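You operate a simulated robot arm through the tools that you are given. There is no shell and no other tool.

Carry out the task below with a simulated two-armed robot. There is one attempt and no reset: what you move stays moved.

JOB
Pick up the blue carton with one hand, pass it to the other hand and put it on the rear shelf of the green rickshaw. Take the purple pad and put it on the cracked lens. Put the scoop on the top of the workbench away on the top of the low shelf. Open the bottom trolley drawer, put the tin from the top of the workbench in the inside of the bottom trolley drawer and shut the drawer again. Take the grey brake shoe and leave it on the top of the tool trolley. Any order will do. Set down upright: blue carton, purple pad.

Only the result counts: the job must be done as asked and must still hold three seconds after the hand-in. Knocking over, shifting, dropping, spilling or breaking anything else fails it.

ROBOT AND FRAMES
Two 7-joint arms with three-finger grippers on one trunk, on a base that moves. Base frame: it is fixed to the floor where the robot stands at the start and does not move with it; the origin is under the middle of the robot, x ahead of it, y to its left, z up; the surface under the hand at the start is at about z = 0.85. Readings come in m, rad, newtons and seconds.
The left shoulder is at the start at [0.108, 0.126, 1], the right one opposite. With the tool pointing down near the work surface each hand reaches from about 0.36 to 0.86 m from the robot's upright axis, wherever it stands, measured 20 degrees to its own side. Places, roughly: blue carton [0.5, 0, 0.25]; bottom trolley drawer [-1.7, -2.4, 0.4]; cracked lens (9x9x2 cm) [0.7, -2.2, 0.8]; grey brake shoe (5x10x3 cm) [0.7, -2.7, 0.9]; inside of the bottom trolley drawer [-1.7, -2.4, 0.3]; purple pad (6x5x6 cm) [0.9, -1.8, 0.9]; rear shelf of the green rickshaw (22x68 cm) [-2, 2.16, 0.98]; scoop (19x7x4 cm) [0.9, -2.3, 0.9]; tin [1, -2.75, 0.75]; top of the low shelf (22x40 cm) [-5.32, -4.84, 0.22]; top of the tool trolley [-1.7, -2.2, 0.9]. Payload 2.94 kg a hand.
The TCP of each hand is the grasp point between the finger pads, 0.03 m short of the fingertips. In the tool frame z runs along the fingers and y along their closing line. The gripper opens to 0.128 m; its body begins 0.093 m behind the TCP.
Orientation is told as [roll, pitch, yaw] about the base's x, y, z axes, in that order, counted from this pose: with the fingers straight down and closing along the base's y, the tool's x points along the base's -x, its y along +y and its z along -z.

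CONTROLS
- The arms move only by the tool jog_arm. It takes "left_deltas", "right_deltas" or both (then of equal length, played together; a hand with none holds still); each is text: rows parted by semicolons, each of 7 numbers parted by spaces: the shift along the tool's x, y, z in m, then the turn, a rotation vector about the tool's x, y, z in rad, then the opening in per cent of the stroke, from 0 (shut) to 100 (fully open). In form: x y z rx ry rz grip; .... A call has 1 to 20 rows; each row shifts and turns the commanded pose from where the row before left it, along the tool's axes as they then stand. Each row takes 0.2 s and may step no farther than 0.05 m and 0.15 rad from the row before; otherwise, or with a gripper value out of range, the whole call is refused. A pose out of reach is approached as far as the arm can. The call stops where the force on the tool passes 40 N (or 10 N more than at its start, if that is more) or the arm is blocked; 0.2 s more then pass. Each finger travels about 0.0842 m/s and halts on what it meets, pressing with about 43 N; the grip force reading is that of the motor and also rises with nothing between the fingers. The clock runs only during rows and for 0.2 s after the last one: add rows that do not move to give the fingers time. The reply holds the time, the measured pose of the TCP, the force on the tool along the base axes, the opening and the grip force, in the units named above and with some noise, with the torque about the TCP (base axes, N m) and any sound that the robot's microphone picked up.
- Cameras (640 x 400 px; columns grow to the right, rows downward): "scene" is now at [0.2482, 0.0048, 1.1567]; the picture's right is [0.06, -1.00, 0.00], its down [-0.58, -0.03, -0.81] and it looks along [0.81, 0.05, -0.58] (base axes); focal length 214 px, centre (320, 200). "left" rides on the left gripper at [0.069, 0.015, -0.12] in its tool frame; the picture's right is [-0.21, 0.98, 0.00], its down [-0.82, -0.18, -0.54] and it looks along [-0.53, -0.12, 0.84] (tool axes); focal length 251 px, centre (320, 200). "right" rides on the right gripper at [0.069, -0.015, -0.12] in its tool frame; the picture's right is [0.22, 0.98, 0.00], its down [-0.82, 0.18, -0.54] and it looks along [-0.53, 0.12, 0.84] (tool axes); focal length 251 px, centre (320, 200). There is no depth. A picture from a camera that has moved, and an enlarged one, comes with that camera's place and axes in the base frame and with its lens.
- capture(camera): a new picture of that camera. The clock stands still meanwhile.
- raise_lower(by): moves the trunk up (or, below 0, down) by that many m; the arms and the scene camera ride with it, the base frame stays. It gives what a move gives, with no picture.
- base_move(legs): drives the robot by 1 to 6 legs, each [ahead, left, turn to the left] in m, m and rad, along the robot's own axes; the way and the turn of a leg run together, so that a leg with both is an arc; at most 1.5 m and 3.142 rad a leg. The arms and the cameras ride along, it lands a little off, and it stops where it bumps. It gives what a move gives.
- pan_tilt(pan, tilt): turns the head with the scene camera to pan (to the left, within 1.396 rad either way) and tilt (down, from -0.506 to 1.204), counted from straight ahead of the robot (the tilt from the chest, where the trunk bows). It gives what a move gives.
- enlarge(camera, box): a new picture of the part [left, top, right, bottom] of that camera's present view, enlarged. The clock stands still meanwhile.
- job_done(): hands the job in; it is judged then, once.

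Places have to be worked out from the pictures, the camera data and where the tool is seen. Open the grippers and draw the arms clear of the work before you hand the job in, unless the task says otherwise.

The tools are called after "Call:" by a JSON object that holds its "name" and its "arguments". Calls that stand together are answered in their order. jog_arm: Moves the arms, as the interface text tells. Its arguments: {"type":"object","properties":{"left_deltas":{"type":"string"},"right_deltas":{"type":"string"}},"required":[]} The other tools are called the same way: raise_lower (by) moves the trunk up or down; base_move (legs) drives the base; pan_tilt (pan, tilt) turns the head that bears the scene camera; capture (camera) takes a picture; enlarge (camera, box) takes an enlarged picture of a part of a camera's view; job_done () hands the job in.

At the start:

```text
time: 0.0
left_tcp_pos: [0.4636, 0.1557, 1.1492]
left_tool_rot: [-0.001, 0.001, 0.003]
left_contact_force: [-0.1, -0.4, 1.0]
left_ft_torque: [0.01, -0.03, -0.01]
left_gripper_width: 0.128
left_grasp_force: 0.1
right_tcp_pos: [0.3713, -0.1815, 0.9998]
right_tool_rot: [-0.002, -0.003, -0.001]
right_contact_force: [0.6, 0.4, 0.5]
right_ft_torque: [-0.01, 0.03, -0.01]
right_gripper_width: 0.1282
right_grasp_force: 0.1
trunk travel left (down, up): [-0.213, 0.334]
robot x, y, heading: [0.0017, -0.0034, -0.002]
head pan, tilt (commanded): [0.058, 0.621]
```

scene: 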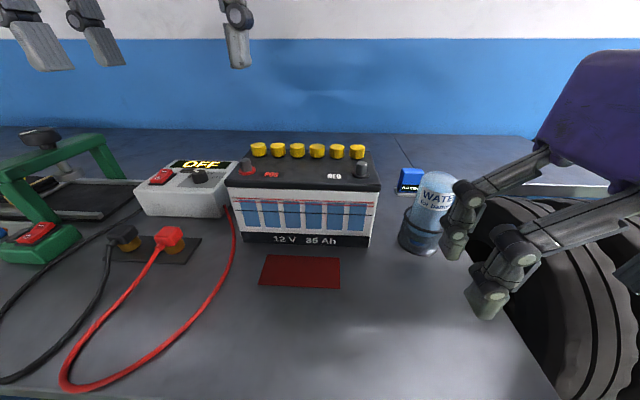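
right: 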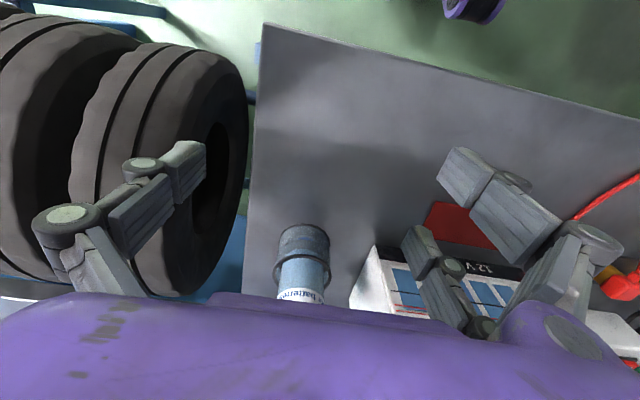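
left: 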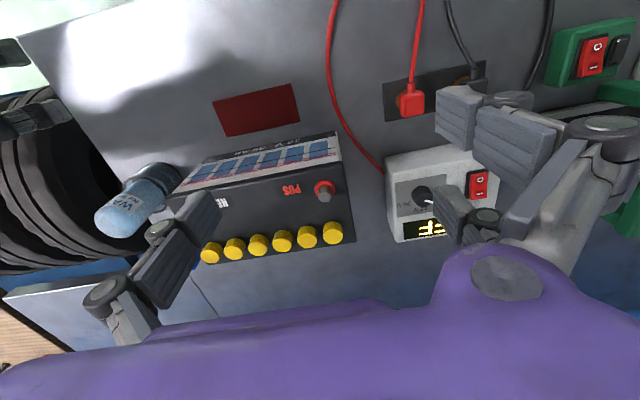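

I start by looking around: the present pictures show a bench with a battery, charger and a water bottle. I pan the head to survey the surroundings.

Call:
{"name": "pan_tilt", "arguments": {"pan": -1.0, "tilt": 0.5}}

Call:
{"name": "capture", "arguments": {"camera": "scene"}}

```text
time: 1.3
left_tcp_pos: [0.4629, 0.1552, 1.1503]
left_tool_rot: [-0.002, -0.002, 0.002]
left_contact_force: [0.3, 0.1, -0.7]
left_ft_torque: [0.01, 0.0, 0.0]
left_gripper_width: 0.1279
left_grasp_force: 0.0
right_tcp_pos: [0.3707, -0.182, 0.9997]
right_tool_rot: [-0.002, -0.003, -0.001]
right_contact_force: [-0.4, 0.0, -0.4]
right_ft_torque: [0.0, 0.0, 0.01]
right_gripper_width: 0.128
right_grasp_force: 0.1
trunk travel left (down, up): [-0.213, 0.334]
robot x, y, heading: [-0.0048, -0.0014, -0.0]
head pan, tilt (commanded): [-1.0, 0.499]
```

```text
taken
camera scene: at [0.2098, -0.0768, 1.1676], right [-0.84, -0.54, 0.0], down [-0.26, 0.4, -0.88], along [0.47, -0.74, -0.48], focal length 214 px, centre (320, 200)
```

scene: 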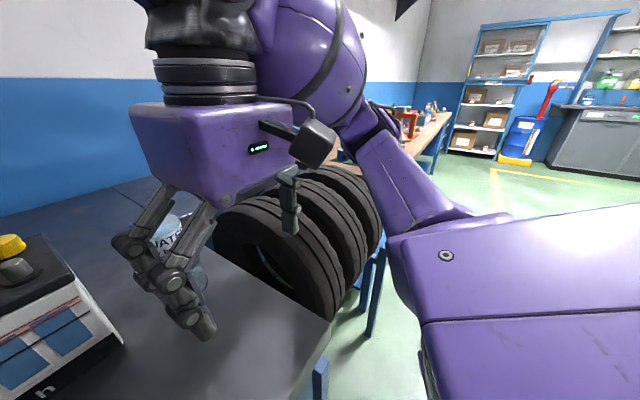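

The right arm blocks much of this view; beyond it I see another bench and shelving. I look further right and then left.

Call:
{"name": "pan_tilt", "arguments": {"pan": -1.396, "tilt": 0.2}}

Call:
{"name": "capture", "arguments": {"camera": "scene"}}

Call:
{"name": "pan_tilt", "arguments": {"pan": 1.396, "tilt": 0.2}}

Call:
{"name": "capture", "arguments": {"camera": "scene"}}

Call:
{"name": "pan_tilt", "arguments": {"pan": 0.0, "tilt": 1.2}}

Call:
{"name": "capture", "arguments": {"camera": "scene"}}

```text
time: 2.2
left_tcp_pos: [0.4632, 0.1563, 1.1493]
left_tool_rot: [-0.002, 0.0, 0.001]
left_contact_force: [0.3, 0.1, -0.3]
left_ft_torque: [0.0, -0.02, 0.0]
left_gripper_width: 0.128
left_grasp_force: 0.1
right_tcp_pos: [0.3718, -0.1831, 0.9996]
right_tool_rot: [-0.001, -0.006, -0.001]
right_contact_force: [0.0, -0.4, -0.5]
right_ft_torque: [0.05, 0.01, 0.01]
right_gripper_width: 0.1278
right_grasp_force: 0.1
trunk travel left (down, up): [-0.213, 0.334]
robot x, y, heading: [-0.0011, -0.0001, 0.001]
head pan, tilt (commanded): [-1.396, 0.201]
```

```text
taken
camera scene: at [0.1769, -0.0921, 1.1953], right [-0.98, -0.17, 0.0], down [-0.03, 0.2, -0.98], along [0.17, -0.96, -0.2], focal length 214 px, centre (320, 200)
```

scene: 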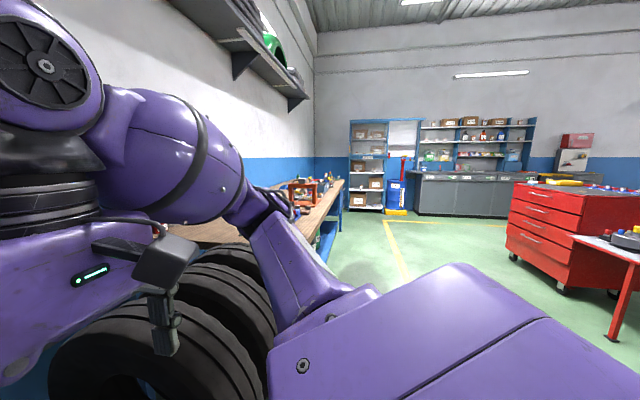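

```text
time: 4.6
left_tcp_pos: [0.4639, 0.1567, 1.1495]
left_tool_rot: [0.0, -0.001, 0.003]
left_contact_force: [0.6, -0.2, -0.4]
left_ft_torque: [-0.02, 0.03, -0.01]
left_gripper_width: 0.1281
left_grasp_force: 0.1
right_tcp_pos: [0.3726, -0.1808, 0.9998]
right_tool_rot: [-0.003, -0.004, 0.0]
right_contact_force: [0.6, 0.3, 0.0]
right_ft_torque: [0.02, -0.01, 0.03]
right_gripper_width: 0.1279
right_grasp_force: 0.1
trunk travel left (down, up): [-0.213, 0.334]
robot x, y, heading: [-0.002, 0.0041, -0.002]
head pan, tilt (commanded): [1.396, 0.201]
```

```text
taken
camera scene: at [0.1768, 0.0915, 1.1953], right [0.98, -0.17, 0.0], down [-0.03, -0.2, -0.98], along [0.17, 0.96, -0.2], focal length 214 px, centre (320, 200)
```

scene: 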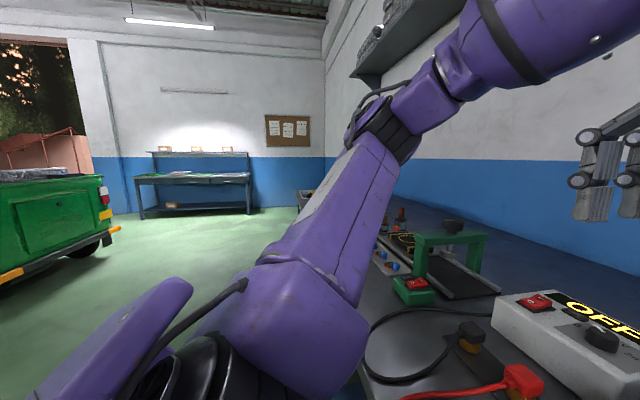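

```text
time: 6.2
left_tcp_pos: [0.4631, 0.1566, 1.1491]
left_tool_rot: [0.0, -0.001, 0.002]
left_contact_force: [0.8, 0.1, 0.9]
left_ft_torque: [0.01, 0.02, 0.0]
left_gripper_width: 0.1278
left_grasp_force: 0.0
right_tcp_pos: [0.3708, -0.1825, 0.9993]
right_tool_rot: [-0.002, -0.003, 0.0]
right_contact_force: [0.1, -0.5, -0.4]
right_ft_torque: [-0.02, -0.02, -0.02]
right_gripper_width: 0.1281
right_grasp_force: 0.2
trunk travel left (down, up): [-0.213, 0.334]
robot x, y, heading: [-0.0005, -0.0008, 0.001]
head pan, tilt (commanded): [0.0, 1.201]
```

```text
taken
camera scene: at [0.2259, 0.054, 1.1499], right [0.64, -0.77, 0.0], down [-0.5, -0.41, -0.76], along [0.59, 0.49, -0.64], focal length 214 px, centre (320, 200)
```

scene: 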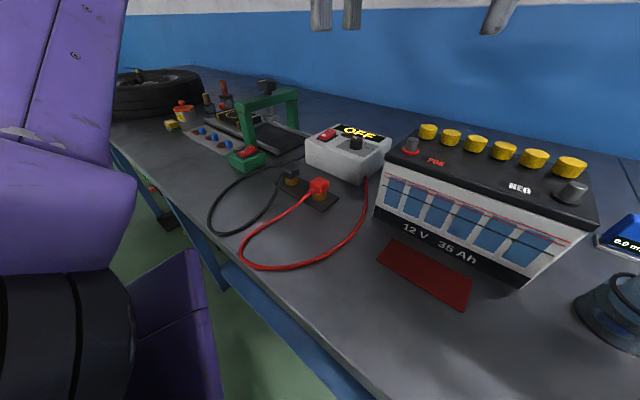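

The head was still swinging in the last picture. Things on this bench are not part of the job; the carton at z=0.25 must be under the bench, so I back off straight to see underneath.

Call:
{"name": "base_move", "arguments": {"legs": [[-0.6, 0, 0]]}}

Call:
{"name": "pan_tilt", "arguments": {"pan": 0.0, "tilt": 0.7}}

Call:
{"name": "capture", "arguments": {"camera": "scene"}}

```text
time: 9.5
left_tcp_pos: [-0.1315, 0.156, 1.1495]
left_tool_rot: [-0.002, 0.001, 0.004]
left_contact_force: [-0.2, 0.2, 0.1]
left_ft_torque: [0.0, -0.06, 0.03]
left_gripper_width: 0.1282
left_grasp_force: 0.0
right_tcp_pos: [-0.2222, -0.1817, 1.0]
right_tool_rot: [-0.003, -0.002, 0.002]
right_contact_force: [-0.9, 0.0, 0.2]
right_ft_torque: [0.01, -0.02, -0.01]
right_gripper_width: 0.1282
right_grasp_force: 0.2
trunk travel left (down, up): [-0.213, 0.334]
robot x, y, heading: [-0.592, 0.0015, 0.002]
head pan, tilt (commanded): [0.0, 1.201]
```

```text
time: 10.5
left_tcp_pos: [-0.1321, 0.1568, 1.1506]
left_tool_rot: [-0.002, 0.0, 0.004]
left_contact_force: [-0.5, -0.6, 0.4]
left_ft_torque: [0.0, -0.01, -0.01]
left_gripper_width: 0.1281
left_grasp_force: 0.0
right_tcp_pos: [-0.2224, -0.182, 0.9995]
right_tool_rot: [-0.001, -0.004, 0.001]
right_contact_force: [-0.1, -0.3, 0.1]
right_ft_torque: [-0.01, -0.01, -0.02]
right_gripper_width: 0.1278
right_grasp_force: 0.1
trunk travel left (down, up): [-0.213, 0.334]
robot x, y, heading: [-0.597, 0.0012, 0.004]
head pan, tilt (commanded): [0.0, 0.7]
```

```text
taken
camera scene: at [-0.369, 0.0542, 1.1495], right [0.65, -0.76, 0.0], down [-0.49, -0.42, -0.76], along [0.58, 0.49, -0.65], focal length 214 px, centre (320, 200)
```

scene: 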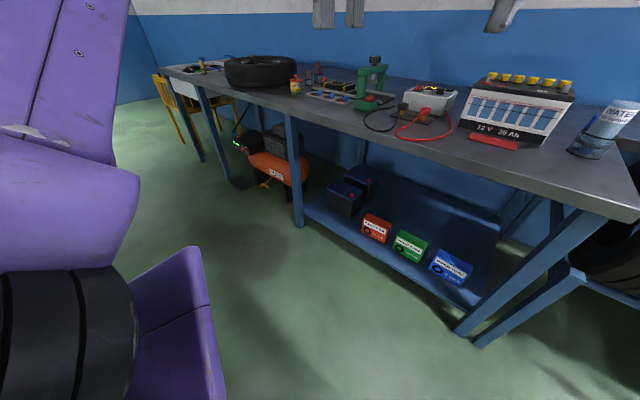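

Under the bench I see three cartons (red, green, blue) on a low shelf; the head direction though lags its command. I command it again and take another picture.

Call:
{"name": "pan_tilt", "arguments": {"pan": 0.0, "tilt": 0.6}}

Call:
{"name": "capture", "arguments": {"camera": "scene"}}

```text
time: 11.1
left_tcp_pos: [-0.1315, 0.154, 1.1484]
left_tool_rot: [-0.002, 0.0, 0.003]
left_contact_force: [0.5, -1.7, 0.1]
left_ft_torque: [-0.02, -0.02, -0.02]
left_gripper_width: 0.1281
left_grasp_force: 0.0
right_tcp_pos: [-0.2233, -0.1815, 1.0002]
right_tool_rot: [-0.003, -0.003, 0.003]
right_contact_force: [-0.5, -0.4, -0.3]
right_ft_torque: [0.01, 0.01, -0.03]
right_gripper_width: 0.1278
right_grasp_force: 0.0
trunk travel left (down, up): [-0.213, 0.334]
robot x, y, heading: [-0.5945, 0.0028, 0.0]
head pan, tilt (commanded): [0.0, 0.6]
```

```text
taken
camera scene: at [-0.3646, 0.0539, 1.1574], right [0.62, -0.79, 0.0], down [-0.45, -0.36, -0.82], along [0.64, 0.51, -0.58], focal length 214 px, centre (320, 200)
```

scene: 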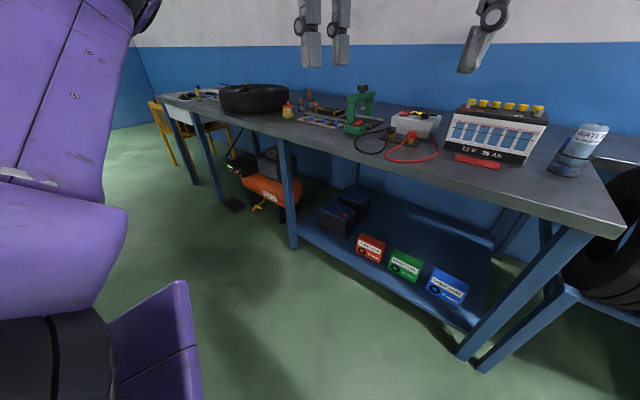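

The head seems stuck at pan ≈0.68, possibly touching the raised left arm. I tilt it up first and then pan.

Call:
{"name": "pan_tilt", "arguments": {"pan": 0.7, "tilt": 0.1}}

Call:
{"name": "pan_tilt", "arguments": {"pan": 0.0, "tilt": 0.1}}

Call:
{"name": "capture", "arguments": {"camera": "scene"}}

```text
time: 12.2
left_tcp_pos: [-0.1307, 0.1557, 1.1495]
left_tool_rot: [0.0, 0.0, 0.003]
left_contact_force: [-0.1, 0.6, 0.1]
left_ft_torque: [0.02, 0.03, 0.0]
left_gripper_width: 0.1282
left_grasp_force: 0.0
right_tcp_pos: [-0.223, -0.1818, 1.0009]
right_tool_rot: [-0.002, -0.004, 0.0]
right_contact_force: [-0.5, 0.1, -0.7]
right_ft_torque: [-0.01, 0.0, 0.02]
right_gripper_width: 0.128
right_grasp_force: 0.1
trunk travel left (down, up): [-0.213, 0.334]
robot x, y, heading: [-0.5961, 0.0011, 0.001]
head pan, tilt (commanded): [0.7, 0.099]
```

```text
time: 13.3
left_tcp_pos: [-0.1319, 0.1555, 1.1502]
left_tool_rot: [-0.002, 0.001, 0.003]
left_contact_force: [0.0, -0.3, 0.0]
left_ft_torque: [0.0, 0.02, 0.02]
left_gripper_width: 0.1279
left_grasp_force: 0.1
right_tcp_pos: [-0.223, -0.1818, 0.9995]
right_tool_rot: [0.0, -0.004, 0.001]
right_contact_force: [-0.4, 0.1, -0.8]
right_ft_torque: [-0.01, -0.02, -0.02]
right_gripper_width: 0.1281
right_grasp_force: 0.0
trunk travel left (down, up): [-0.213, 0.334]
robot x, y, heading: [-0.5964, -0.003, 0.006]
head pan, tilt (commanded): [0.0, 0.099]
```

```text
taken
camera scene: at [-0.3418, -0.0003, 1.2047], right [0.0, -1.0, 0.0], down [-0.1, 0.0, -1.0], along [1.0, 0.0, -0.1], focal length 214 px, centre (320, 200)
```

scene: 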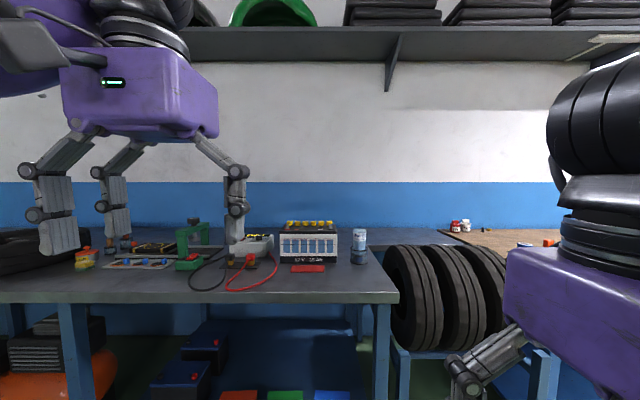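

Tilting up freed the head. I now tilt down at pan 0 to look at the cartons.

Call:
{"name": "pan_tilt", "arguments": {"pan": -0.1, "tilt": 0.7}}

Call:
{"name": "capture", "arguments": {"camera": "scene"}}

```text
time: 14.3
left_tcp_pos: [-0.1308, 0.1562, 1.1497]
left_tool_rot: [-0.003, 0.001, 0.003]
left_contact_force: [0.1, -0.6, 0.0]
left_ft_torque: [-0.01, 0.03, 0.01]
left_gripper_width: 0.1276
left_grasp_force: 0.1
right_tcp_pos: [-0.2222, -0.1822, 0.9991]
right_tool_rot: [-0.003, -0.003, 0.002]
right_contact_force: [-0.8, 0.5, 0.1]
right_ft_torque: [-0.01, -0.01, 0.01]
right_gripper_width: 0.1282
right_grasp_force: 0.1
trunk travel left (down, up): [-0.213, 0.334]
robot x, y, heading: [-0.595, 0.0011, 0.003]
head pan, tilt (commanded): [-0.099, 0.7]
```

```text
taken
camera scene: at [-0.3492, -0.0088, 1.15], right [-0.1, -1.0, 0.0], down [-0.64, 0.06, -0.77], along [0.76, -0.08, -0.64], focal length 214 px, centre (320, 200)
```

scene: 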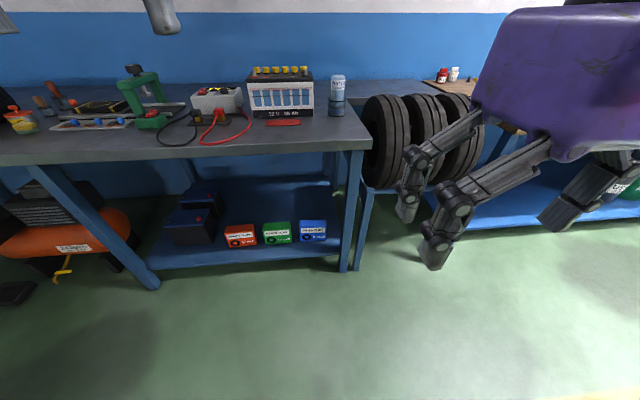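

The blue carton stands on the bench's lower shelf at about pixel (312,231). I enlarge it to judge its size and pose.

Call:
{"name": "enlarge", "arguments": {"camera": "scene", "box": [210, 190, 370, 290]}}

```text
4.00 times, centred on (290, 240) of scene
camera zoom: at [-0.3492, -0.0088, 1.15], right [-0.1, -1.0, 0.0], down [-0.64, 0.06, -0.77], along [0.76, -0.08, -0.64], focal length 858 px, centre (440, 40)
```

zoom: 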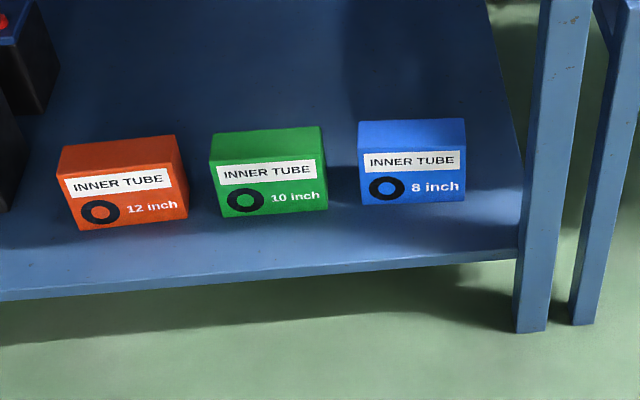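

The carton looks about 14.5 cm wide, 5 cm deep, 11.5 cm tall, standing near x≈0.43–0.48, y≈-0.12…0.02, on a shelf at z≈0.2. I plan to grip it from above with the left hand closing along x. I'm well clear of the bench here, so I raise the right hand and lower the left hand while turning it by -90° yaw.

Call:
{"name": "jog_arm", "arguments": {"left_deltas": "0 0 0.05 0 0 0.15 100; 0 0 0.05 0 0 0.15 100; 0 0 0.05 0 0 0.15 100; 0 0 0.05 0 0 0.15 100; 0 0 0.05 0 0 0.15 100; 0 0 0.05 0 0 0.15 100; 0 0 0.05 0 0 0.15 100; 0 0 0.05 0 0 0.15 100; 0 0 0.05 0 0 0.15 100; 0 0 0.04 0 0 0.15 100; 0 0 0 0 0 0.07 100", "right_deltas": "0 0 -0.03 0 0 0 100; 0 0 -0.03 0 0 0 100; 0 0 -0.03 0 0 0 100; 0 0 -0.03 0 0 0 100; 0 0 -0.03 0 0 0 100; 0 0 -0.03 0 0 0 100; 0 0 -0.03 0 0 0 100; 0 0 -0.03 0 0 0 100; 0 0 0 0 0 0 100; 0 0 0 0 0 0 100; 0 0 0 0 0 0 100"}}

Call:
{"name": "pan_tilt", "arguments": {"pan": 0.2, "tilt": 0.6}}

Call:
{"name": "capture", "arguments": {"camera": "scene"}}

Call:
{"name": "capture", "arguments": {"camera": "left"}}

```text
time: 16.7
left_tcp_pos: [-0.131, 0.1551, 0.6589]
left_tool_rot: [0.002, -0.002, -1.569]
left_contact_force: [0.8, -0.4, 1.2]
left_ft_torque: [-0.01, 0.0, 0.0]
left_gripper_width: 0.128
left_grasp_force: 0.1
right_tcp_pos: [-0.2229, -0.1417, 1.1518]
right_tool_rot: [0.0, -0.005, 0.002]
right_contact_force: [-0.8, -0.9, -0.7]
right_ft_torque: [0.0, 0.03, 0.02]
right_gripper_width: 0.1278
right_grasp_force: 0.0
right hand out of reach, approached as far as the arm can: row 5, 6, 7, 8
trunk travel left (down, up): [-0.213, 0.334]
robot x, y, heading: [-0.5965, 0.0005, 0.002]
head pan, tilt (commanded): [-0.099, 0.7]
```

```text
time: 17.5
left_tcp_pos: [-0.1301, 0.1561, 0.6588]
left_tool_rot: [-0.001, -0.001, -1.566]
left_contact_force: [0.0, 0.4, 0.2]
left_ft_torque: [-0.02, -0.02, 0.02]
left_gripper_width: 0.128
left_grasp_force: 0.2
right_tcp_pos: [-0.2233, -0.1415, 1.1524]
right_tool_rot: [0.0, -0.004, 0.002]
right_contact_force: [0.4, 0.1, 0.7]
right_ft_torque: [0.0, -0.02, 0.01]
right_gripper_width: 0.1277
right_grasp_force: 0.1
trunk travel left (down, up): [-0.213, 0.334]
robot x, y, heading: [-0.593, -0.0008, 0.003]
head pan, tilt (commanded): [0.201, 0.6]
```

```text
taken
camera scene: at [-0.3472, 0.0172, 1.1585], right [0.2, -0.98, 0.0], down [-0.55, -0.11, -0.82], along [0.81, 0.16, -0.57], focal length 214 px, centre (320, 200)
```

scene: 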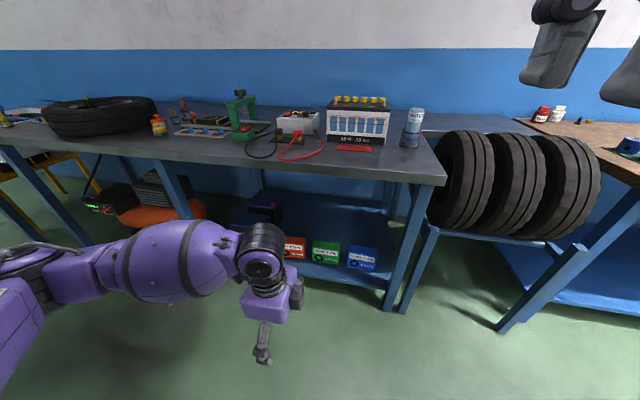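

```text
taken
camera left: at [-0.1166, 0.2256, 0.7792], right [0.98, -0.21, 0.0], down [-0.18, -0.82, 0.54], along [-0.11, -0.53, -0.84], focal length 251 px, centre (320, 200)
```

left: 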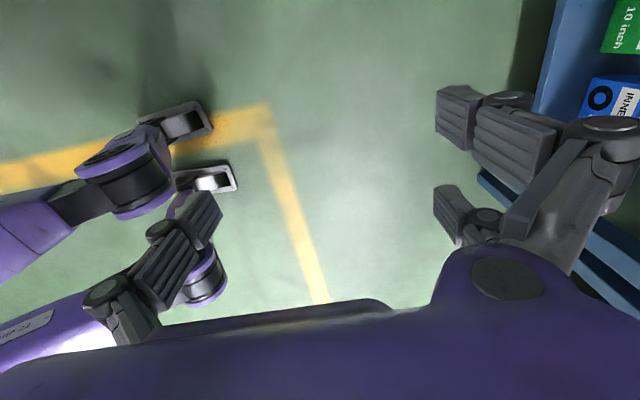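

The left arm came down elbow-out, and the -90° yaw worked. I lower the trunk by 0.21 m and look again.

Call:
{"name": "raise_lower", "arguments": {"by": -0.21}}

Call:
{"name": "pan_tilt", "arguments": {"pan": 0.05, "tilt": 0.5}}

Call:
{"name": "capture", "arguments": {"camera": "scene"}}

```text
time: 19.7
left_tcp_pos: [-0.1319, 0.1544, 0.4501]
left_tool_rot: [0.003, -0.003, -1.566]
left_contact_force: [0.5, -0.1, -0.3]
left_ft_torque: [0.01, -0.03, 0.0]
left_gripper_width: 0.1281
left_grasp_force: 0.0
right_tcp_pos: [-0.1483, -0.1411, 0.9027]
right_tool_rot: [0.001, 0.142, 0.002]
right_contact_force: [0.4, -0.2, -0.2]
right_ft_torque: [-0.01, 0.0, -0.02]
right_gripper_width: 0.1282
right_grasp_force: 0.0
trunk travel left (down, up): [-0.003, 0.544]
robot x, y, heading: [-0.5984, 0.0026, 0.001]
head pan, tilt (commanded): [0.201, 0.6]
```

```text
time: 20.4
left_tcp_pos: [-0.1314, 0.1533, 0.4492]
left_tool_rot: [0.001, -0.002, -1.565]
left_contact_force: [-1.0, -0.3, -0.2]
left_ft_torque: [-0.01, 0.02, 0.01]
left_gripper_width: 0.1279
left_grasp_force: 0.1
right_tcp_pos: [-0.148, -0.1419, 0.9029]
right_tool_rot: [0.002, 0.143, 0.001]
right_contact_force: [0.2, 0.1, -0.2]
right_ft_torque: [0.01, 0.02, -0.03]
right_gripper_width: 0.1281
right_grasp_force: 0.1
trunk travel left (down, up): [-0.003, 0.544]
robot x, y, heading: [-0.5896, -0.0001, -0.001]
head pan, tilt (commanded): [0.051, 0.499]
```

```text
taken
camera scene: at [-0.2731, 0.0044, 0.9494], right [0.05, -1.0, 0.0], down [-0.48, -0.03, -0.88], along [0.88, 0.05, -0.48], focal length 214 px, centre (320, 200)
```

scene: 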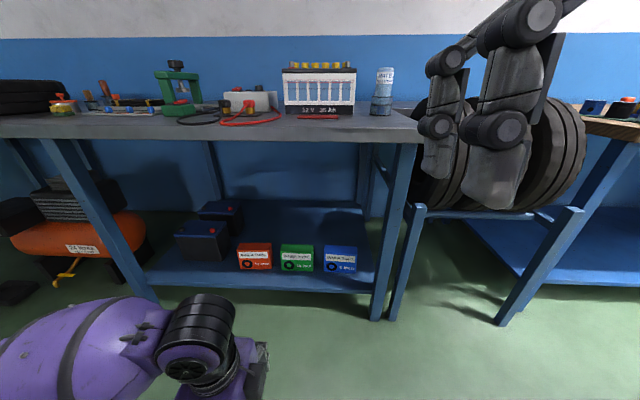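

The trunk bowed slightly when lowering. I enlarge the carton from this lower viewpoint to refine its position.

Call:
{"name": "enlarge", "arguments": {"camera": "scene", "box": [220, 225, 380, 325]}}

```text
4.00 times, centred on (300, 275) of scene
camera zoom: at [-0.2731, 0.0044, 0.9494], right [0.05, -1.0, 0.0], down [-0.48, -0.03, -0.88], along [0.88, 0.05, -0.48], focal length 858 px, centre (400, -100)
```

zoom: 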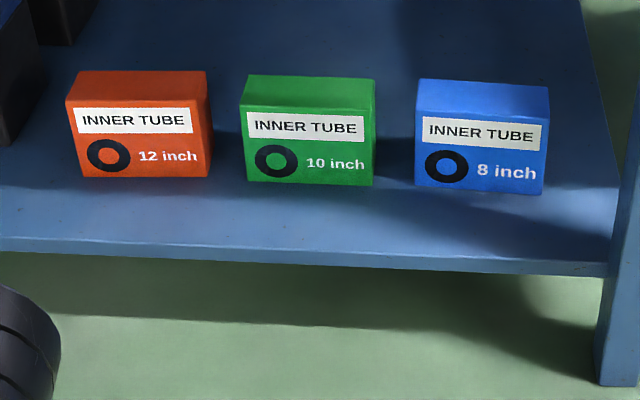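

From two views I put the carton's front face at x≈0.44, depth ≈5.5 cm (centre x≈0.467), y from -0.126 to 0.023, top z≈0.295. I pull the right hand back/up out of the way, then drive ahead 0.31 m with the left hand low at z=0.45.

Call:
{"name": "jog_arm", "arguments": {"right_deltas": "0.03 0 -0.02 0 0 0 100; 0.03 0 -0.02 0 0 0 100; 0.03 0 -0.02 0 0 0 100; 0.02 0 -0.02 0 0 0 100"}}

Call:
{"name": "base_move", "arguments": {"legs": [[0.31, -0.05, 0]]}}

Call:
{"name": "capture", "arguments": {"camera": "scene"}}

Call:
{"name": "capture", "arguments": {"camera": "left"}}

```text
time: 21.2
left_tcp_pos: [-0.1329, 0.155, 0.45]
left_tool_rot: [0.001, -0.002, -1.565]
left_contact_force: [-0.3, -1.0, -0.4]
left_ft_torque: [0.03, 0.01, 0.04]
left_gripper_width: 0.1278
left_grasp_force: 0.1
right_tcp_pos: [-0.2261, -0.1233, 0.9362]
right_tool_rot: [-0.004, 0.134, -0.027]
right_contact_force: [5.3, -0.6, -3.4]
right_ft_torque: [-0.21, 0.16, -0.35]
right_gripper_width: 0.1257
right_grasp_force: 0.1
right hand out of reach, approached as far as the arm can: row 1, 2, 3, 4
trunk travel left (down, up): [-0.003, 0.544]
robot x, y, heading: [-0.5938, -0.0003, 0.003]
head pan, tilt (commanded): [0.051, 0.499]
stopped in row 4 (right hand): the force on the tool passed its limit at 87 N (the readings are from after the stop); the commanded pose is now the measured one
```

```text
time: 23.4
left_tcp_pos: [0.1785, 0.1059, 0.4498]
left_tool_rot: [0.0, -0.003, -1.569]
left_contact_force: [0.4, -1.1, -0.2]
left_ft_torque: [0.04, 0.01, -0.02]
left_gripper_width: 0.128
left_grasp_force: 0.1
right_tcp_pos: [0.0825, -0.1728, 0.9348]
right_tool_rot: [-0.002, 0.133, -0.03]
right_contact_force: [15.5, -4.5, -2.1]
right_ft_torque: [0.07, 0.71, -0.89]
right_gripper_width: 0.1251
right_grasp_force: 0.2
trunk travel left (down, up): [-0.003, 0.544]
robot x, y, heading: [-0.2867, -0.0509, -0.003]
head pan, tilt (commanded): [0.051, 0.499]
```

```text
taken
camera scene: at [0.0372, -0.0462, 0.9501], right [0.04, -1.0, 0.0], down [-0.47, -0.02, -0.88], along [0.88, 0.04, -0.47], focal length 214 px, centre (320, 200)
```

scene: 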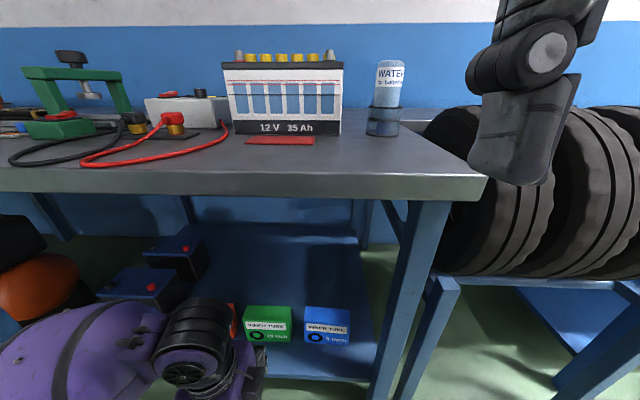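

```text
taken
camera left: at [0.1937, 0.1758, 0.5694], right [0.98, -0.21, 0.0], down [-0.18, -0.82, 0.54], along [-0.11, -0.53, -0.84], focal length 251 px, centre (320, 200)
```

left: 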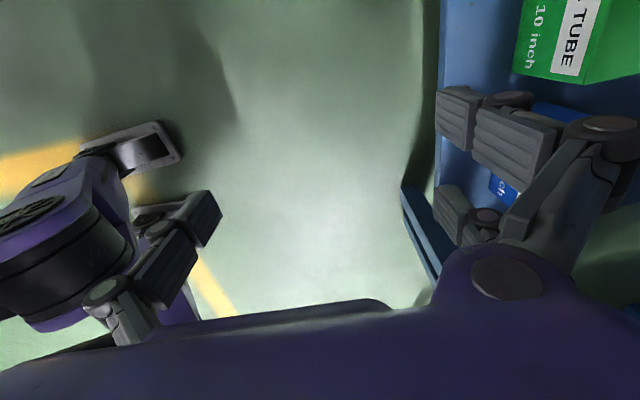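

The right hand pressed against the robot's own head (force readings 15 N), so I move it outwards to the right and slightly ahead.

Call:
{"name": "jog_arm", "arguments": {"right_deltas": "-0.02 -0.02 0 0 0 0 100; -0.01 -0.03 0 0 0 0 100; 0 -0.03 0 0 0 0 100; 0 -0.03 0 0 0 0 100"}}

Call:
{"name": "enlarge", "arguments": {"camera": "scene", "box": [220, 280, 380, 380]}}

```text
time: 24.4
left_tcp_pos: [0.1788, 0.105, 0.4491]
left_tool_rot: [-0.002, -0.001, -1.566]
left_contact_force: [0.3, 0.8, -0.2]
left_ft_torque: [0.01, 0.03, 0.0]
left_gripper_width: 0.1281
left_grasp_force: 0.0
right_tcp_pos: [0.0983, -0.2442, 0.8766]
right_tool_rot: [0.0, 0.134, -0.026]
right_contact_force: [-0.2, -0.4, -0.6]
right_ft_torque: [0.01, -0.02, 0.01]
right_gripper_width: 0.1279
right_grasp_force: 0.1
right hand out of reach, approached as far as the arm can: row 1, 2, 3, 4
trunk travel left (down, up): [-0.003, 0.544]
robot x, y, heading: [-0.286, -0.0489, 0.0]
head pan, tilt (commanded): [0.051, 0.499]
```

```text
4.00 times, centred on (300, 330) of scene
camera zoom: at [0.0367, -0.0457, 0.9495], right [0.05, -1.0, 0.0], down [-0.48, -0.02, -0.88], along [0.88, 0.05, -0.48], focal length 858 px, centre (400, -320)
```

zoom: 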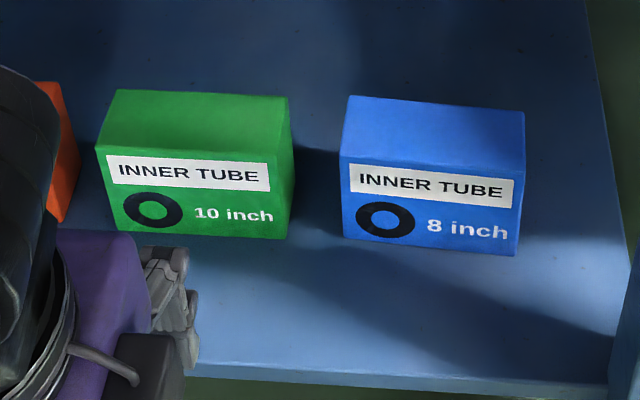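

Three views agree: carton centre (0.481, -0.052), front x≈0.452, back x≈0.51, top z≈0.284, bottom ≈0.168. I move the left hand ahead under the bench at z=0.45 to above the carton's left half (y≈-0.02).

Call:
{"name": "jog_arm", "arguments": {"left_deltas": "-0.018 0.043 0 0 0 0 100; -0.018 0.043 0 0 0 0 100; -0.018 0.043 0 0 0 0 100; -0.018 0.043 0 0 0 0 100; -0.018 0.043 0 0 0 0 100; -0.018 0.043 0 0 0 0 100; -0.017 0.044 0 0 0 0 100; 0 0 0 0 0 0 100"}}

Call:
{"name": "capture", "arguments": {"camera": "scene"}}

Call:
{"name": "capture", "arguments": {"camera": "left"}}

```text
time: 26.1
left_tcp_pos: [0.4806, -0.0203, 0.45]
left_tool_rot: [0.001, -0.002, -1.566]
left_contact_force: [1.5, -0.9, -0.4]
left_ft_torque: [-0.01, -0.04, 0.03]
left_gripper_width: 0.1276
left_grasp_force: 0.0
right_tcp_pos: [0.0976, -0.2441, 0.8787]
right_tool_rot: [-0.001, 0.134, -0.03]
right_contact_force: [0.3, 0.4, 0.6]
right_ft_torque: [-0.01, -0.03, 0.0]
right_gripper_width: 0.1281
right_grasp_force: 0.1
trunk travel left (down, up): [-0.003, 0.544]
robot x, y, heading: [-0.2842, -0.0486, -0.0]
head pan, tilt (commanded): [0.051, 0.499]
```

```text
taken
camera scene: at [0.0367, -0.0454, 0.9495], right [0.05, -1.0, 0.0], down [-0.48, -0.02, -0.88], along [0.88, 0.05, -0.48], focal length 214 px, centre (320, 200)
```

scene: 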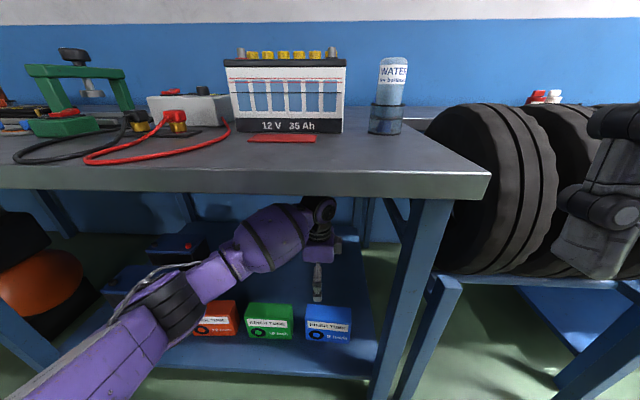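

```text
taken
camera left: at [0.4957, 0.0515, 0.5702], right [0.98, -0.21, 0.0], down [-0.18, -0.82, 0.54], along [-0.11, -0.53, -0.84], focal length 251 px, centre (320, 200)
```

left: 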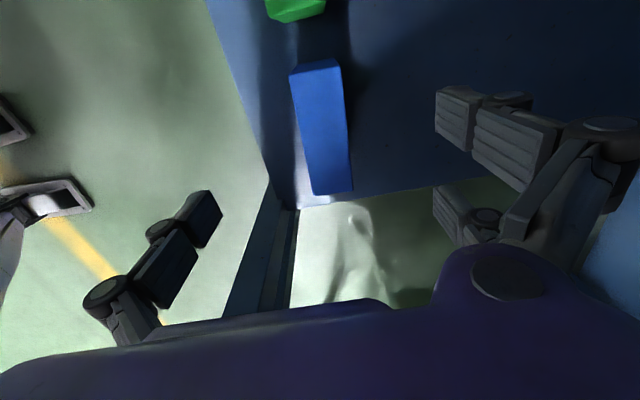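

The left camera confirms the carton under the hand: centre x≈0.484 at y=-0.02, turned about -0.06 rad. I turn slightly, lower to z≈0.262 and then look.

Call:
{"name": "jog_arm", "arguments": {"left_deltas": "0 0.001 0.04 0 0 0.03 100; 0 0.001 0.04 0 0 0.03 100; 0 0.001 0.04 0 0 0 100; 0 0 0.04 0 0 0 100; 0 0 0.028 0 0 0 100; 0 0 0 0 0 0 100"}}

Call:
{"name": "capture", "arguments": {"camera": "left"}}

Call:
{"name": "enlarge", "arguments": {"camera": "scene", "box": [220, 240, 420, 365]}}

```text
time: 27.6
left_tcp_pos: [0.4846, -0.0191, 0.2602]
left_tool_rot: [0.001, -0.002, -1.627]
left_contact_force: [-0.4, -0.6, -0.4]
left_ft_torque: [-0.01, -0.01, 0.0]
left_gripper_width: 0.128
left_grasp_force: 0.0
right_tcp_pos: [0.0974, -0.2433, 0.8784]
right_tool_rot: [0.001, 0.134, -0.028]
right_contact_force: [-0.3, 0.0, -0.3]
right_ft_torque: [0.0, -0.01, 0.02]
right_gripper_width: 0.1282
right_grasp_force: 0.1
trunk travel left (down, up): [-0.003, 0.544]
robot x, y, heading: [-0.2881, -0.0466, -0.001]
head pan, tilt (commanded): [0.051, 0.499]
```

```text
taken
camera left: at [0.5028, 0.0504, 0.3811], right [0.96, -0.27, 0.0], down [-0.23, -0.81, 0.54], along [-0.14, -0.52, -0.84], focal length 251 px, centre (320, 200)
```

left: 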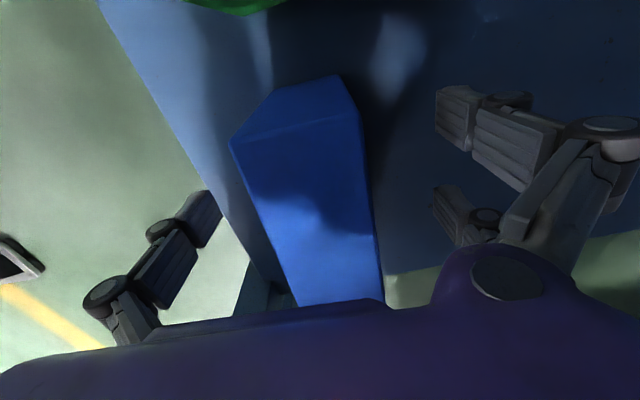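

```text
3.20 times, centred on (320, 302) of scene
camera zoom: at [0.0367, -0.0455, 0.9495], right [0.05, -1.0, 0.0], down [-0.48, -0.02, -0.88], along [0.88, 0.05, -0.48], focal length 686 px, centre (320, -128)
```

zoom: 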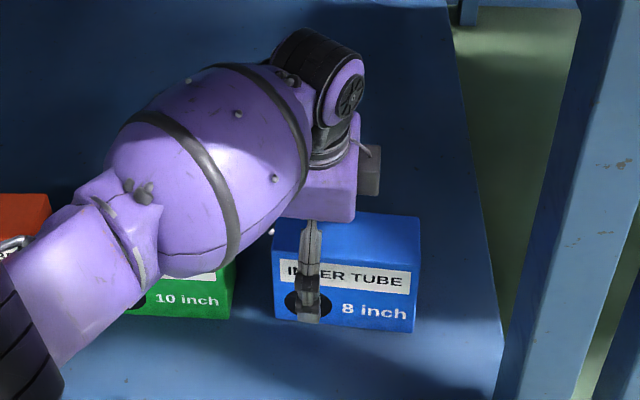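

The carton sits between the fingers, well centred. I close the gripper.

Call:
{"name": "jog_arm", "arguments": {"left_deltas": "0 0 0 0 0 0 30; 0 0 0 0 0 0 0; 0 0 0 0 0 0 0; 0 0 0 0 0 0 0; 0 0 0 0 0 0 0; 0 0 0 0 0 0 0"}}

Call:
{"name": "capture", "arguments": {"camera": "left"}}

```text
time: 28.9
left_tcp_pos: [0.4832, -0.0192, 0.2615]
left_tool_rot: [0.0, -0.001, -1.627]
left_contact_force: [-0.1, -0.3, 0.3]
left_ft_torque: [0.03, 0.11, -0.17]
left_gripper_width: 0.0545
left_grasp_force: 42.3
right_tcp_pos: [0.0973, -0.2424, 0.8786]
right_tool_rot: [0.0, 0.135, -0.03]
right_contact_force: [0.2, 0.2, -0.1]
right_ft_torque: [-0.02, 0.0, 0.01]
right_gripper_width: 0.1277
right_grasp_force: 0.1
trunk travel left (down, up): [-0.003, 0.544]
robot x, y, heading: [-0.2848, -0.0481, -0.0]
head pan, tilt (commanded): [0.051, 0.499]
```

```text
taken
camera left: at [0.5028, 0.0505, 0.3814], right [0.96, -0.27, 0.0], down [-0.23, -0.81, 0.54], along [-0.14, -0.52, -0.84], focal length 251 px, centre (320, 200)
```

left: 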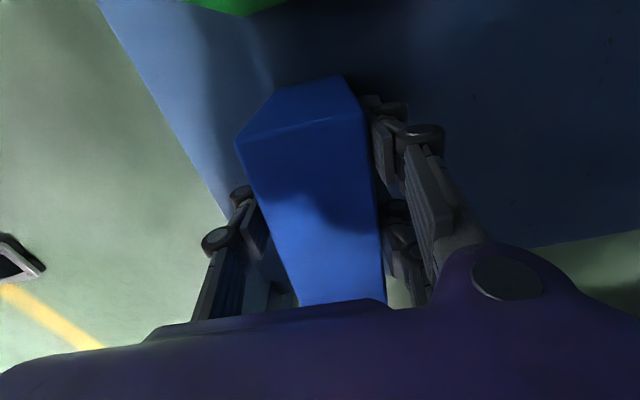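

Gripped (width 0.0545 m, 42 N). I lift it 12 cm and draw it back out from under the bench.

Call:
{"name": "jog_arm", "arguments": {"left_deltas": "0 0 -0.02 0 0 0 0; 0 0 -0.03 0 0 0 0; 0 0 -0.04 0 0 0 0; 0 0 -0.03 0 0 0 0; 0 0 0 0 0 0 0; 0.015 -0.045 0 0 0 0 0; 0.015 -0.045 0 0 0 0 0; 0.015 -0.045 0 0 0 0 0; 0.015 -0.045 0 0 0 0 0; 0.015 -0.045 0 0 0 0 0; 0.015 -0.045 0 0 0 0 0; 0 0 0 0 0 0 0"}}

Call:
{"name": "capture", "arguments": {"camera": "scene"}}

Call:
{"name": "capture", "arguments": {"camera": "left"}}

```text
time: 31.6
left_tcp_pos: [0.2186, 0.0862, 0.3818]
left_tool_rot: [0.0, 0.0, -1.629]
left_contact_force: [0.0, 0.6, -4.5]
left_ft_torque: [0.14, -0.03, 0.0]
left_gripper_width: 0.0542
left_grasp_force: 43.0
right_tcp_pos: [0.0967, -0.2438, 0.8782]
right_tool_rot: [-0.002, 0.134, -0.028]
right_contact_force: [-0.4, 0.2, 0.9]
right_ft_torque: [0.0, 0.01, 0.01]
right_gripper_width: 0.128
right_grasp_force: 0.1
trunk travel left (down, up): [-0.003, 0.544]
robot x, y, heading: [-0.2838, -0.0513, 0.003]
head pan, tilt (commanded): [0.051, 0.499]
```

```text
taken
camera scene: at [0.037, -0.0455, 0.9494], right [0.05, -1.0, 0.0], down [-0.48, -0.02, -0.88], along [0.88, 0.04, -0.48], focal length 214 px, centre (320, 200)
```

scene: 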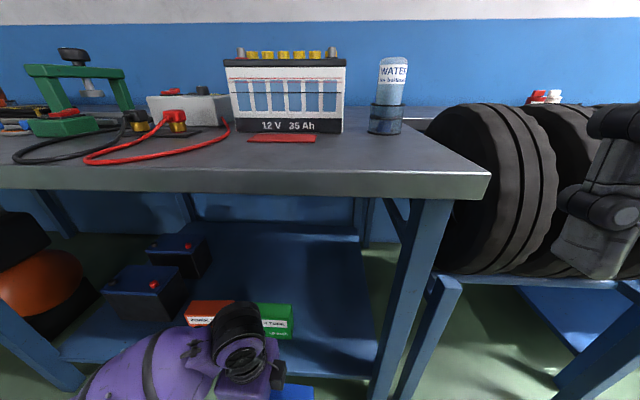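

```text
taken
camera left: at [0.2378, 0.1555, 0.5015], right [0.96, -0.27, 0.0], down [-0.23, -0.81, 0.54], along [-0.14, -0.52, -0.84], focal length 251 px, centre (320, 200)
```

left: 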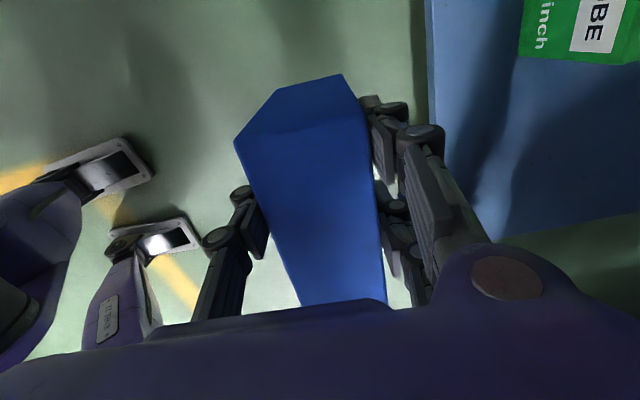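

Carton is out (weight ≈4.5 N). I back away, raise the trunk to its starting height and turn left to view the rickshaw.

Call:
{"name": "base_move", "arguments": {"legs": [[-0.6, 0, 0], [0, 0, 1.57]]}}

Call:
{"name": "raise_lower", "arguments": {"by": 0.21}}

Call:
{"name": "pan_tilt", "arguments": {"pan": 0.4, "tilt": 0.2}}

Call:
{"name": "capture", "arguments": {"camera": "scene"}}

```text
time: 38.8
left_tcp_pos: [-1.0187, 0.4549, 0.3824]
left_tool_rot: [0.0, -0.002, -0.062]
left_contact_force: [-0.4, -1.0, -4.2]
left_ft_torque: [0.01, 0.13, 0.02]
left_gripper_width: 0.0545
left_grasp_force: 42.8
right_tcp_pos: [-0.6909, 0.3329, 0.8777]
right_tool_rot: [0.001, 0.135, 1.537]
right_contact_force: [0.1, 1.1, -0.1]
right_ft_torque: [-0.01, 0.0, 0.02]
right_gripper_width: 0.1281
right_grasp_force: 0.1
trunk travel left (down, up): [-0.003, 0.544]
robot x, y, heading: [-0.8884, -0.0512, 1.569]
head pan, tilt (commanded): [0.051, 0.499]
```

```text
time: 41.0
left_tcp_pos: [-1.0188, 0.4543, 0.5899]
left_tool_rot: [0.001, -0.002, -0.061]
left_contact_force: [-0.4, 0.4, -4.1]
left_ft_torque: [0.0, 0.13, 0.0]
left_gripper_width: 0.0544
left_grasp_force: 43.4
right_tcp_pos: [-0.6896, 0.333, 1.0882]
right_tool_rot: [0.0, 0.134, 1.539]
right_contact_force: [0.3, 0.1, -0.3]
right_ft_torque: [-0.03, -0.04, 0.03]
right_gripper_width: 0.1277
right_grasp_force: 0.1
trunk travel left (down, up): [-0.213, 0.334]
robot x, y, heading: [-0.8853, -0.0477, 1.573]
head pan, tilt (commanded): [0.051, 0.499]
```

```text
time: 41.8
left_tcp_pos: [-1.0192, 0.4548, 0.5909]
left_tool_rot: [0.0, -0.002, -0.06]
left_contact_force: [0.0, -0.1, -4.2]
left_ft_torque: [-0.02, 0.13, -0.02]
left_gripper_width: 0.0544
left_grasp_force: 43.2
right_tcp_pos: [-0.6889, 0.3318, 1.088]
right_tool_rot: [-0.001, 0.134, 1.539]
right_contact_force: [-0.5, 0.3, 0.6]
right_ft_torque: [0.01, 0.01, -0.01]
right_gripper_width: 0.128
right_grasp_force: 0.1
trunk travel left (down, up): [-0.213, 0.334]
robot x, y, heading: [-0.8819, -0.0467, 1.566]
head pan, tilt (commanded): [0.4, 0.201]
```

```text
taken
camera scene: at [-0.9214, 0.1981, 1.1952], right [0.92, 0.38, 0.0], down [0.08, -0.18, -0.98], along [-0.38, 0.9, -0.2], focal length 214 px, centre (320, 200)
```

scene: 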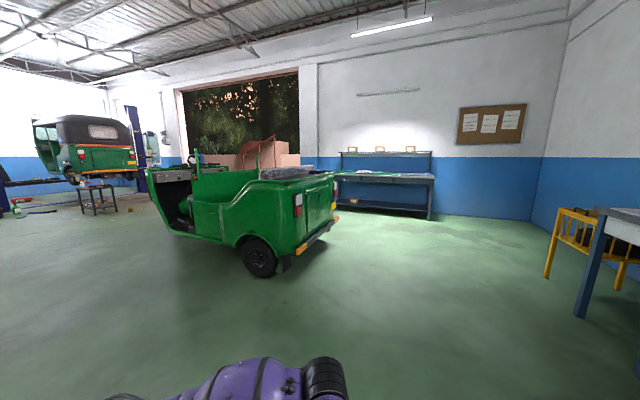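

The near green rickshaw's rear is about where the listed shelf position projects. Before driving there I do the hand-over in this open space: lift the left hand to z≈0.9, and turn the right hand so its fingers point left-and-down (50° roll) closing along the carton's thin side.

Call:
{"name": "jog_arm", "arguments": {"left_deltas": "0 0 -0.045 0 0 -0.06 0; 0 0 -0.045 0 0 0 0; 0 0 -0.045 0 0 0 0; 0 0 -0.045 0 0 0 0; 0 0 -0.045 0 0 0 0; 0 0 -0.045 0 0 0 0; 0 0 -0.045 0 0 0 0; 0 0 0 0 0 0 0; 0 0 0 0 0 0 0; 0 0 0 0 0 0 0; 0 0 0 0 0 0 0; 0 0 0 0 0 0 0; 0 0 0 0 0 0 0; 0 0 0 0 0 0 0; 0 0 0 0 0 0 0; 0 0 0 0 0 0 0; 0 0 0 0 0 0 0; 0 0 0 0 0 0 0; 0 0 0 0 0 0 0; 0 0 0 0 0 0 0", "right_deltas": "-0.02 0 0.01 0 -0.134 0 100; -0.04 -0.03 0.02 0 0 0 100; -0.04 -0.03 0.02 0 0 0 100; 0 0 0 0 0 -0.1455 100; 0 0 0 0 0 -0.1455 100; 0 0 0 0 0 -0.1455 100; 0 0 0 0 0 -0.1455 100; 0 0 0 0 0 -0.1455 100; 0 0 0 0 0 -0.1455 100; 0 0 0 0 0 -0.1455 100; 0 0 0 0 0 -0.1455 100; 0 0 0 0 0 -0.1455 100; 0 0 0 0 0 -0.1455 100; 0 0 0 0 0 -0.1455 100; 0 0 0 0 -0.1455 0 100; 0 0 0 0 -0.1455 0 100; 0 0 0 0 -0.1455 0 100; 0 0 0 0 -0.1455 0 100; 0 0 0 0 -0.1455 0 100; 0 0 0 0 -0.1455 0 100"}}

Call:
{"name": "pan_tilt", "arguments": {"pan": 0.0, "tilt": 0.6}}

Call:
{"name": "capture", "arguments": {"camera": "scene"}}

Call:
{"name": "capture", "arguments": {"camera": "right"}}

```text
refused: row 2 steps farther than a row can; nothing moved
```

```text
time: 42.7
left_tcp_pos: [-1.0197, 0.4556, 0.5918]
left_tool_rot: [-0.001, -0.002, -0.061]
left_contact_force: [-0.3, -0.2, -3.9]
left_ft_torque: [0.02, 0.14, 0.0]
left_gripper_width: 0.0544
left_grasp_force: 43.3
right_tcp_pos: [-0.689, 0.3317, 1.0883]
right_tool_rot: [-0.001, 0.134, 1.537]
right_contact_force: [-0.6, 0.6, 0.3]
right_ft_torque: [-0.02, 0.01, -0.01]
right_gripper_width: 0.1281
right_grasp_force: 0.0
trunk travel left (down, up): [-0.213, 0.334]
robot x, y, heading: [-0.8843, -0.049, 1.565]
head pan, tilt (commanded): [0.0, 0.6]
```

```text
taken
camera scene: at [-0.8853, 0.2005, 1.1585], right [1.0, 0.0, 0.0], down [0.0, -0.56, -0.83], along [0.0, 0.83, -0.56], focal length 214 px, centre (320, 200)
```

scene: 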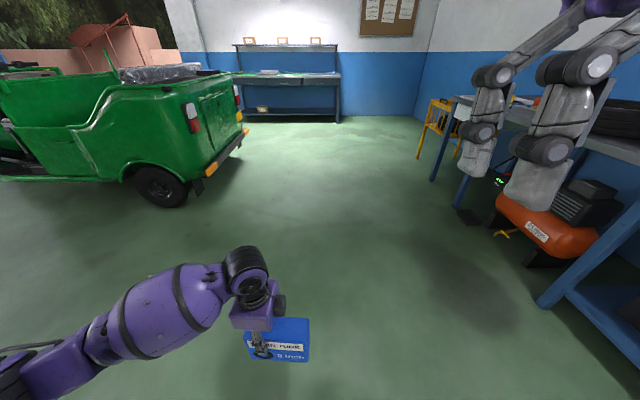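

```text
taken
camera right: at [-0.6775, 0.28, 1.2177], right [-0.98, -0.18, 0.03], down [-0.15, 0.89, 0.43], along [-0.1, 0.41, -0.9], focal length 251 px, centre (320, 200)
```

right: 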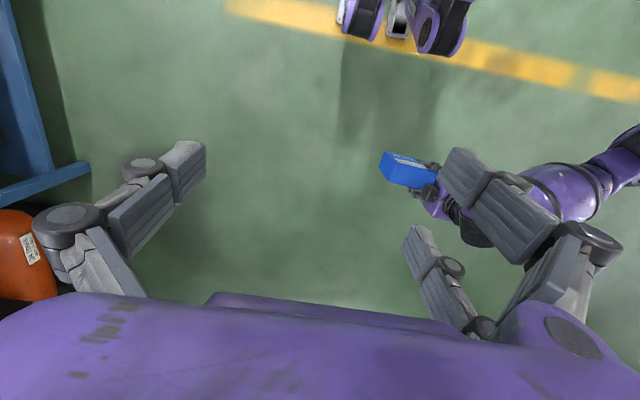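

One row was too long; I repeat the same motion with shorter steps.

Call:
{"name": "jog_arm", "arguments": {"left_deltas": "0 0 -0.045 0 0 -0.06 0; 0 0 -0.045 0 0 0 0; 0 0 -0.045 0 0 0 0; 0 0 -0.045 0 0 0 0; 0 0 -0.045 0 0 0 0; 0 0 -0.045 0 0 0 0; 0 0 -0.045 0 0 0 0; 0 0 0 0 0 0 0; 0 0 0 0 0 0 0; 0 0 0 0 0 0 0; 0 0 0 0 0 0 0; 0 0 0 0 0 0 0; 0 0 0 0 0 0 0; 0 0 0 0 0 0 0; 0 0 0 0 0 0 0; 0 0 0 0 0 0 0; 0 0 0 0 0 0 0; 0 0 0 0 0 0 0; 0 0 0 0 0 0 0; 0 0 0 0 0 0 0", "right_deltas": "-0.02 -0.01 0.02 0 -0.134 0 100; -0.03 -0.02 0.02 0 0 0 100; -0.03 -0.02 0.02 0 0 0 100; -0.02 0 0 0 0 -0.1455 100; 0 0 0 0 0 -0.1455 100; 0 0 0 0 0 -0.1455 100; 0 0 0 0 0 -0.1455 100; 0 0 0 0 0 -0.1455 100; 0 0 0 0 0 -0.1455 100; 0 0 0 0 0 -0.1455 100; 0 0 0 0 0 -0.1455 100; 0 0 0 0 0 -0.1455 100; 0 0 0 0 0 -0.1455 100; 0 0 0 0 0 -0.1455 100; 0 0 0 0 -0.1455 0 100; 0 0 0 0 -0.1455 0 100; 0 0 0 0 -0.1455 0 100; 0 0 0 0 -0.1455 0 100; 0 0 0 0 -0.1455 0 100; 0 0 0 0 -0.1455 0 100"}}

Call:
{"name": "capture", "arguments": {"camera": "scene"}}

Call:
{"name": "capture", "arguments": {"camera": "right"}}

```text
time: 46.9
left_tcp_pos: [-1.0195, 0.4547, 0.907]
left_tool_rot: [0.0, -0.001, -0.002]
left_contact_force: [-0.1, 0.1, -4.5]
left_ft_torque: [-0.03, 0.16, 0.03]
left_gripper_width: 0.0545
left_grasp_force: 43.1
right_tcp_pos: [-0.6376, 0.4287, 1.0259]
right_tool_rot: [-0.004, -0.876, -3.14]
right_contact_force: [-0.4, 0.1, -0.2]
right_ft_torque: [0.02, 0.03, 0.0]
right_gripper_width: 0.1279
right_grasp_force: 0.0
trunk travel left (down, up): [-0.213, 0.334]
robot x, y, heading: [-0.8839, -0.0468, 1.567]
head pan, tilt (commanded): [0.0, 0.6]
```

```text
taken
camera scene: at [-0.8849, 0.2005, 1.1585], right [1.0, 0.0, 0.0], down [0.0, -0.57, -0.82], along [0.0, 0.82, -0.57], focal length 214 px, centre (320, 200)
```

scene: 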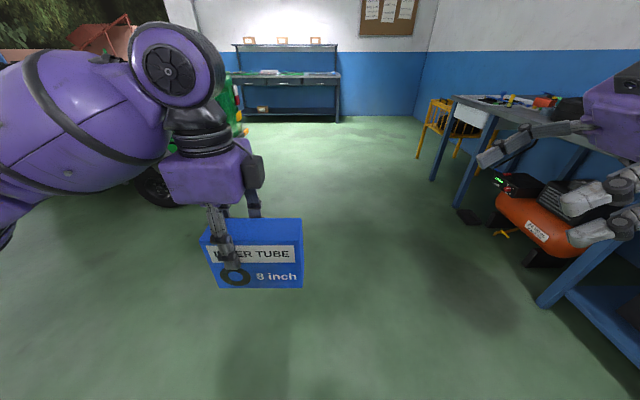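

```text
taken
camera right: at [-0.5013, 0.4435, 1.0514], right [0.14, -0.98, -0.17], down [-0.11, -0.18, 0.98], along [-0.98, -0.11, -0.13], focal length 251 px, centre (320, 200)
```

right: 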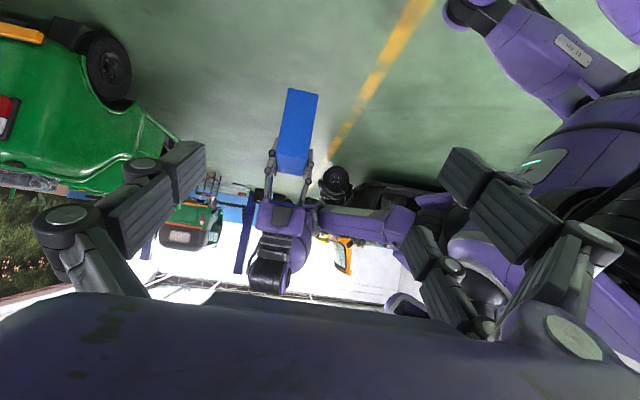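

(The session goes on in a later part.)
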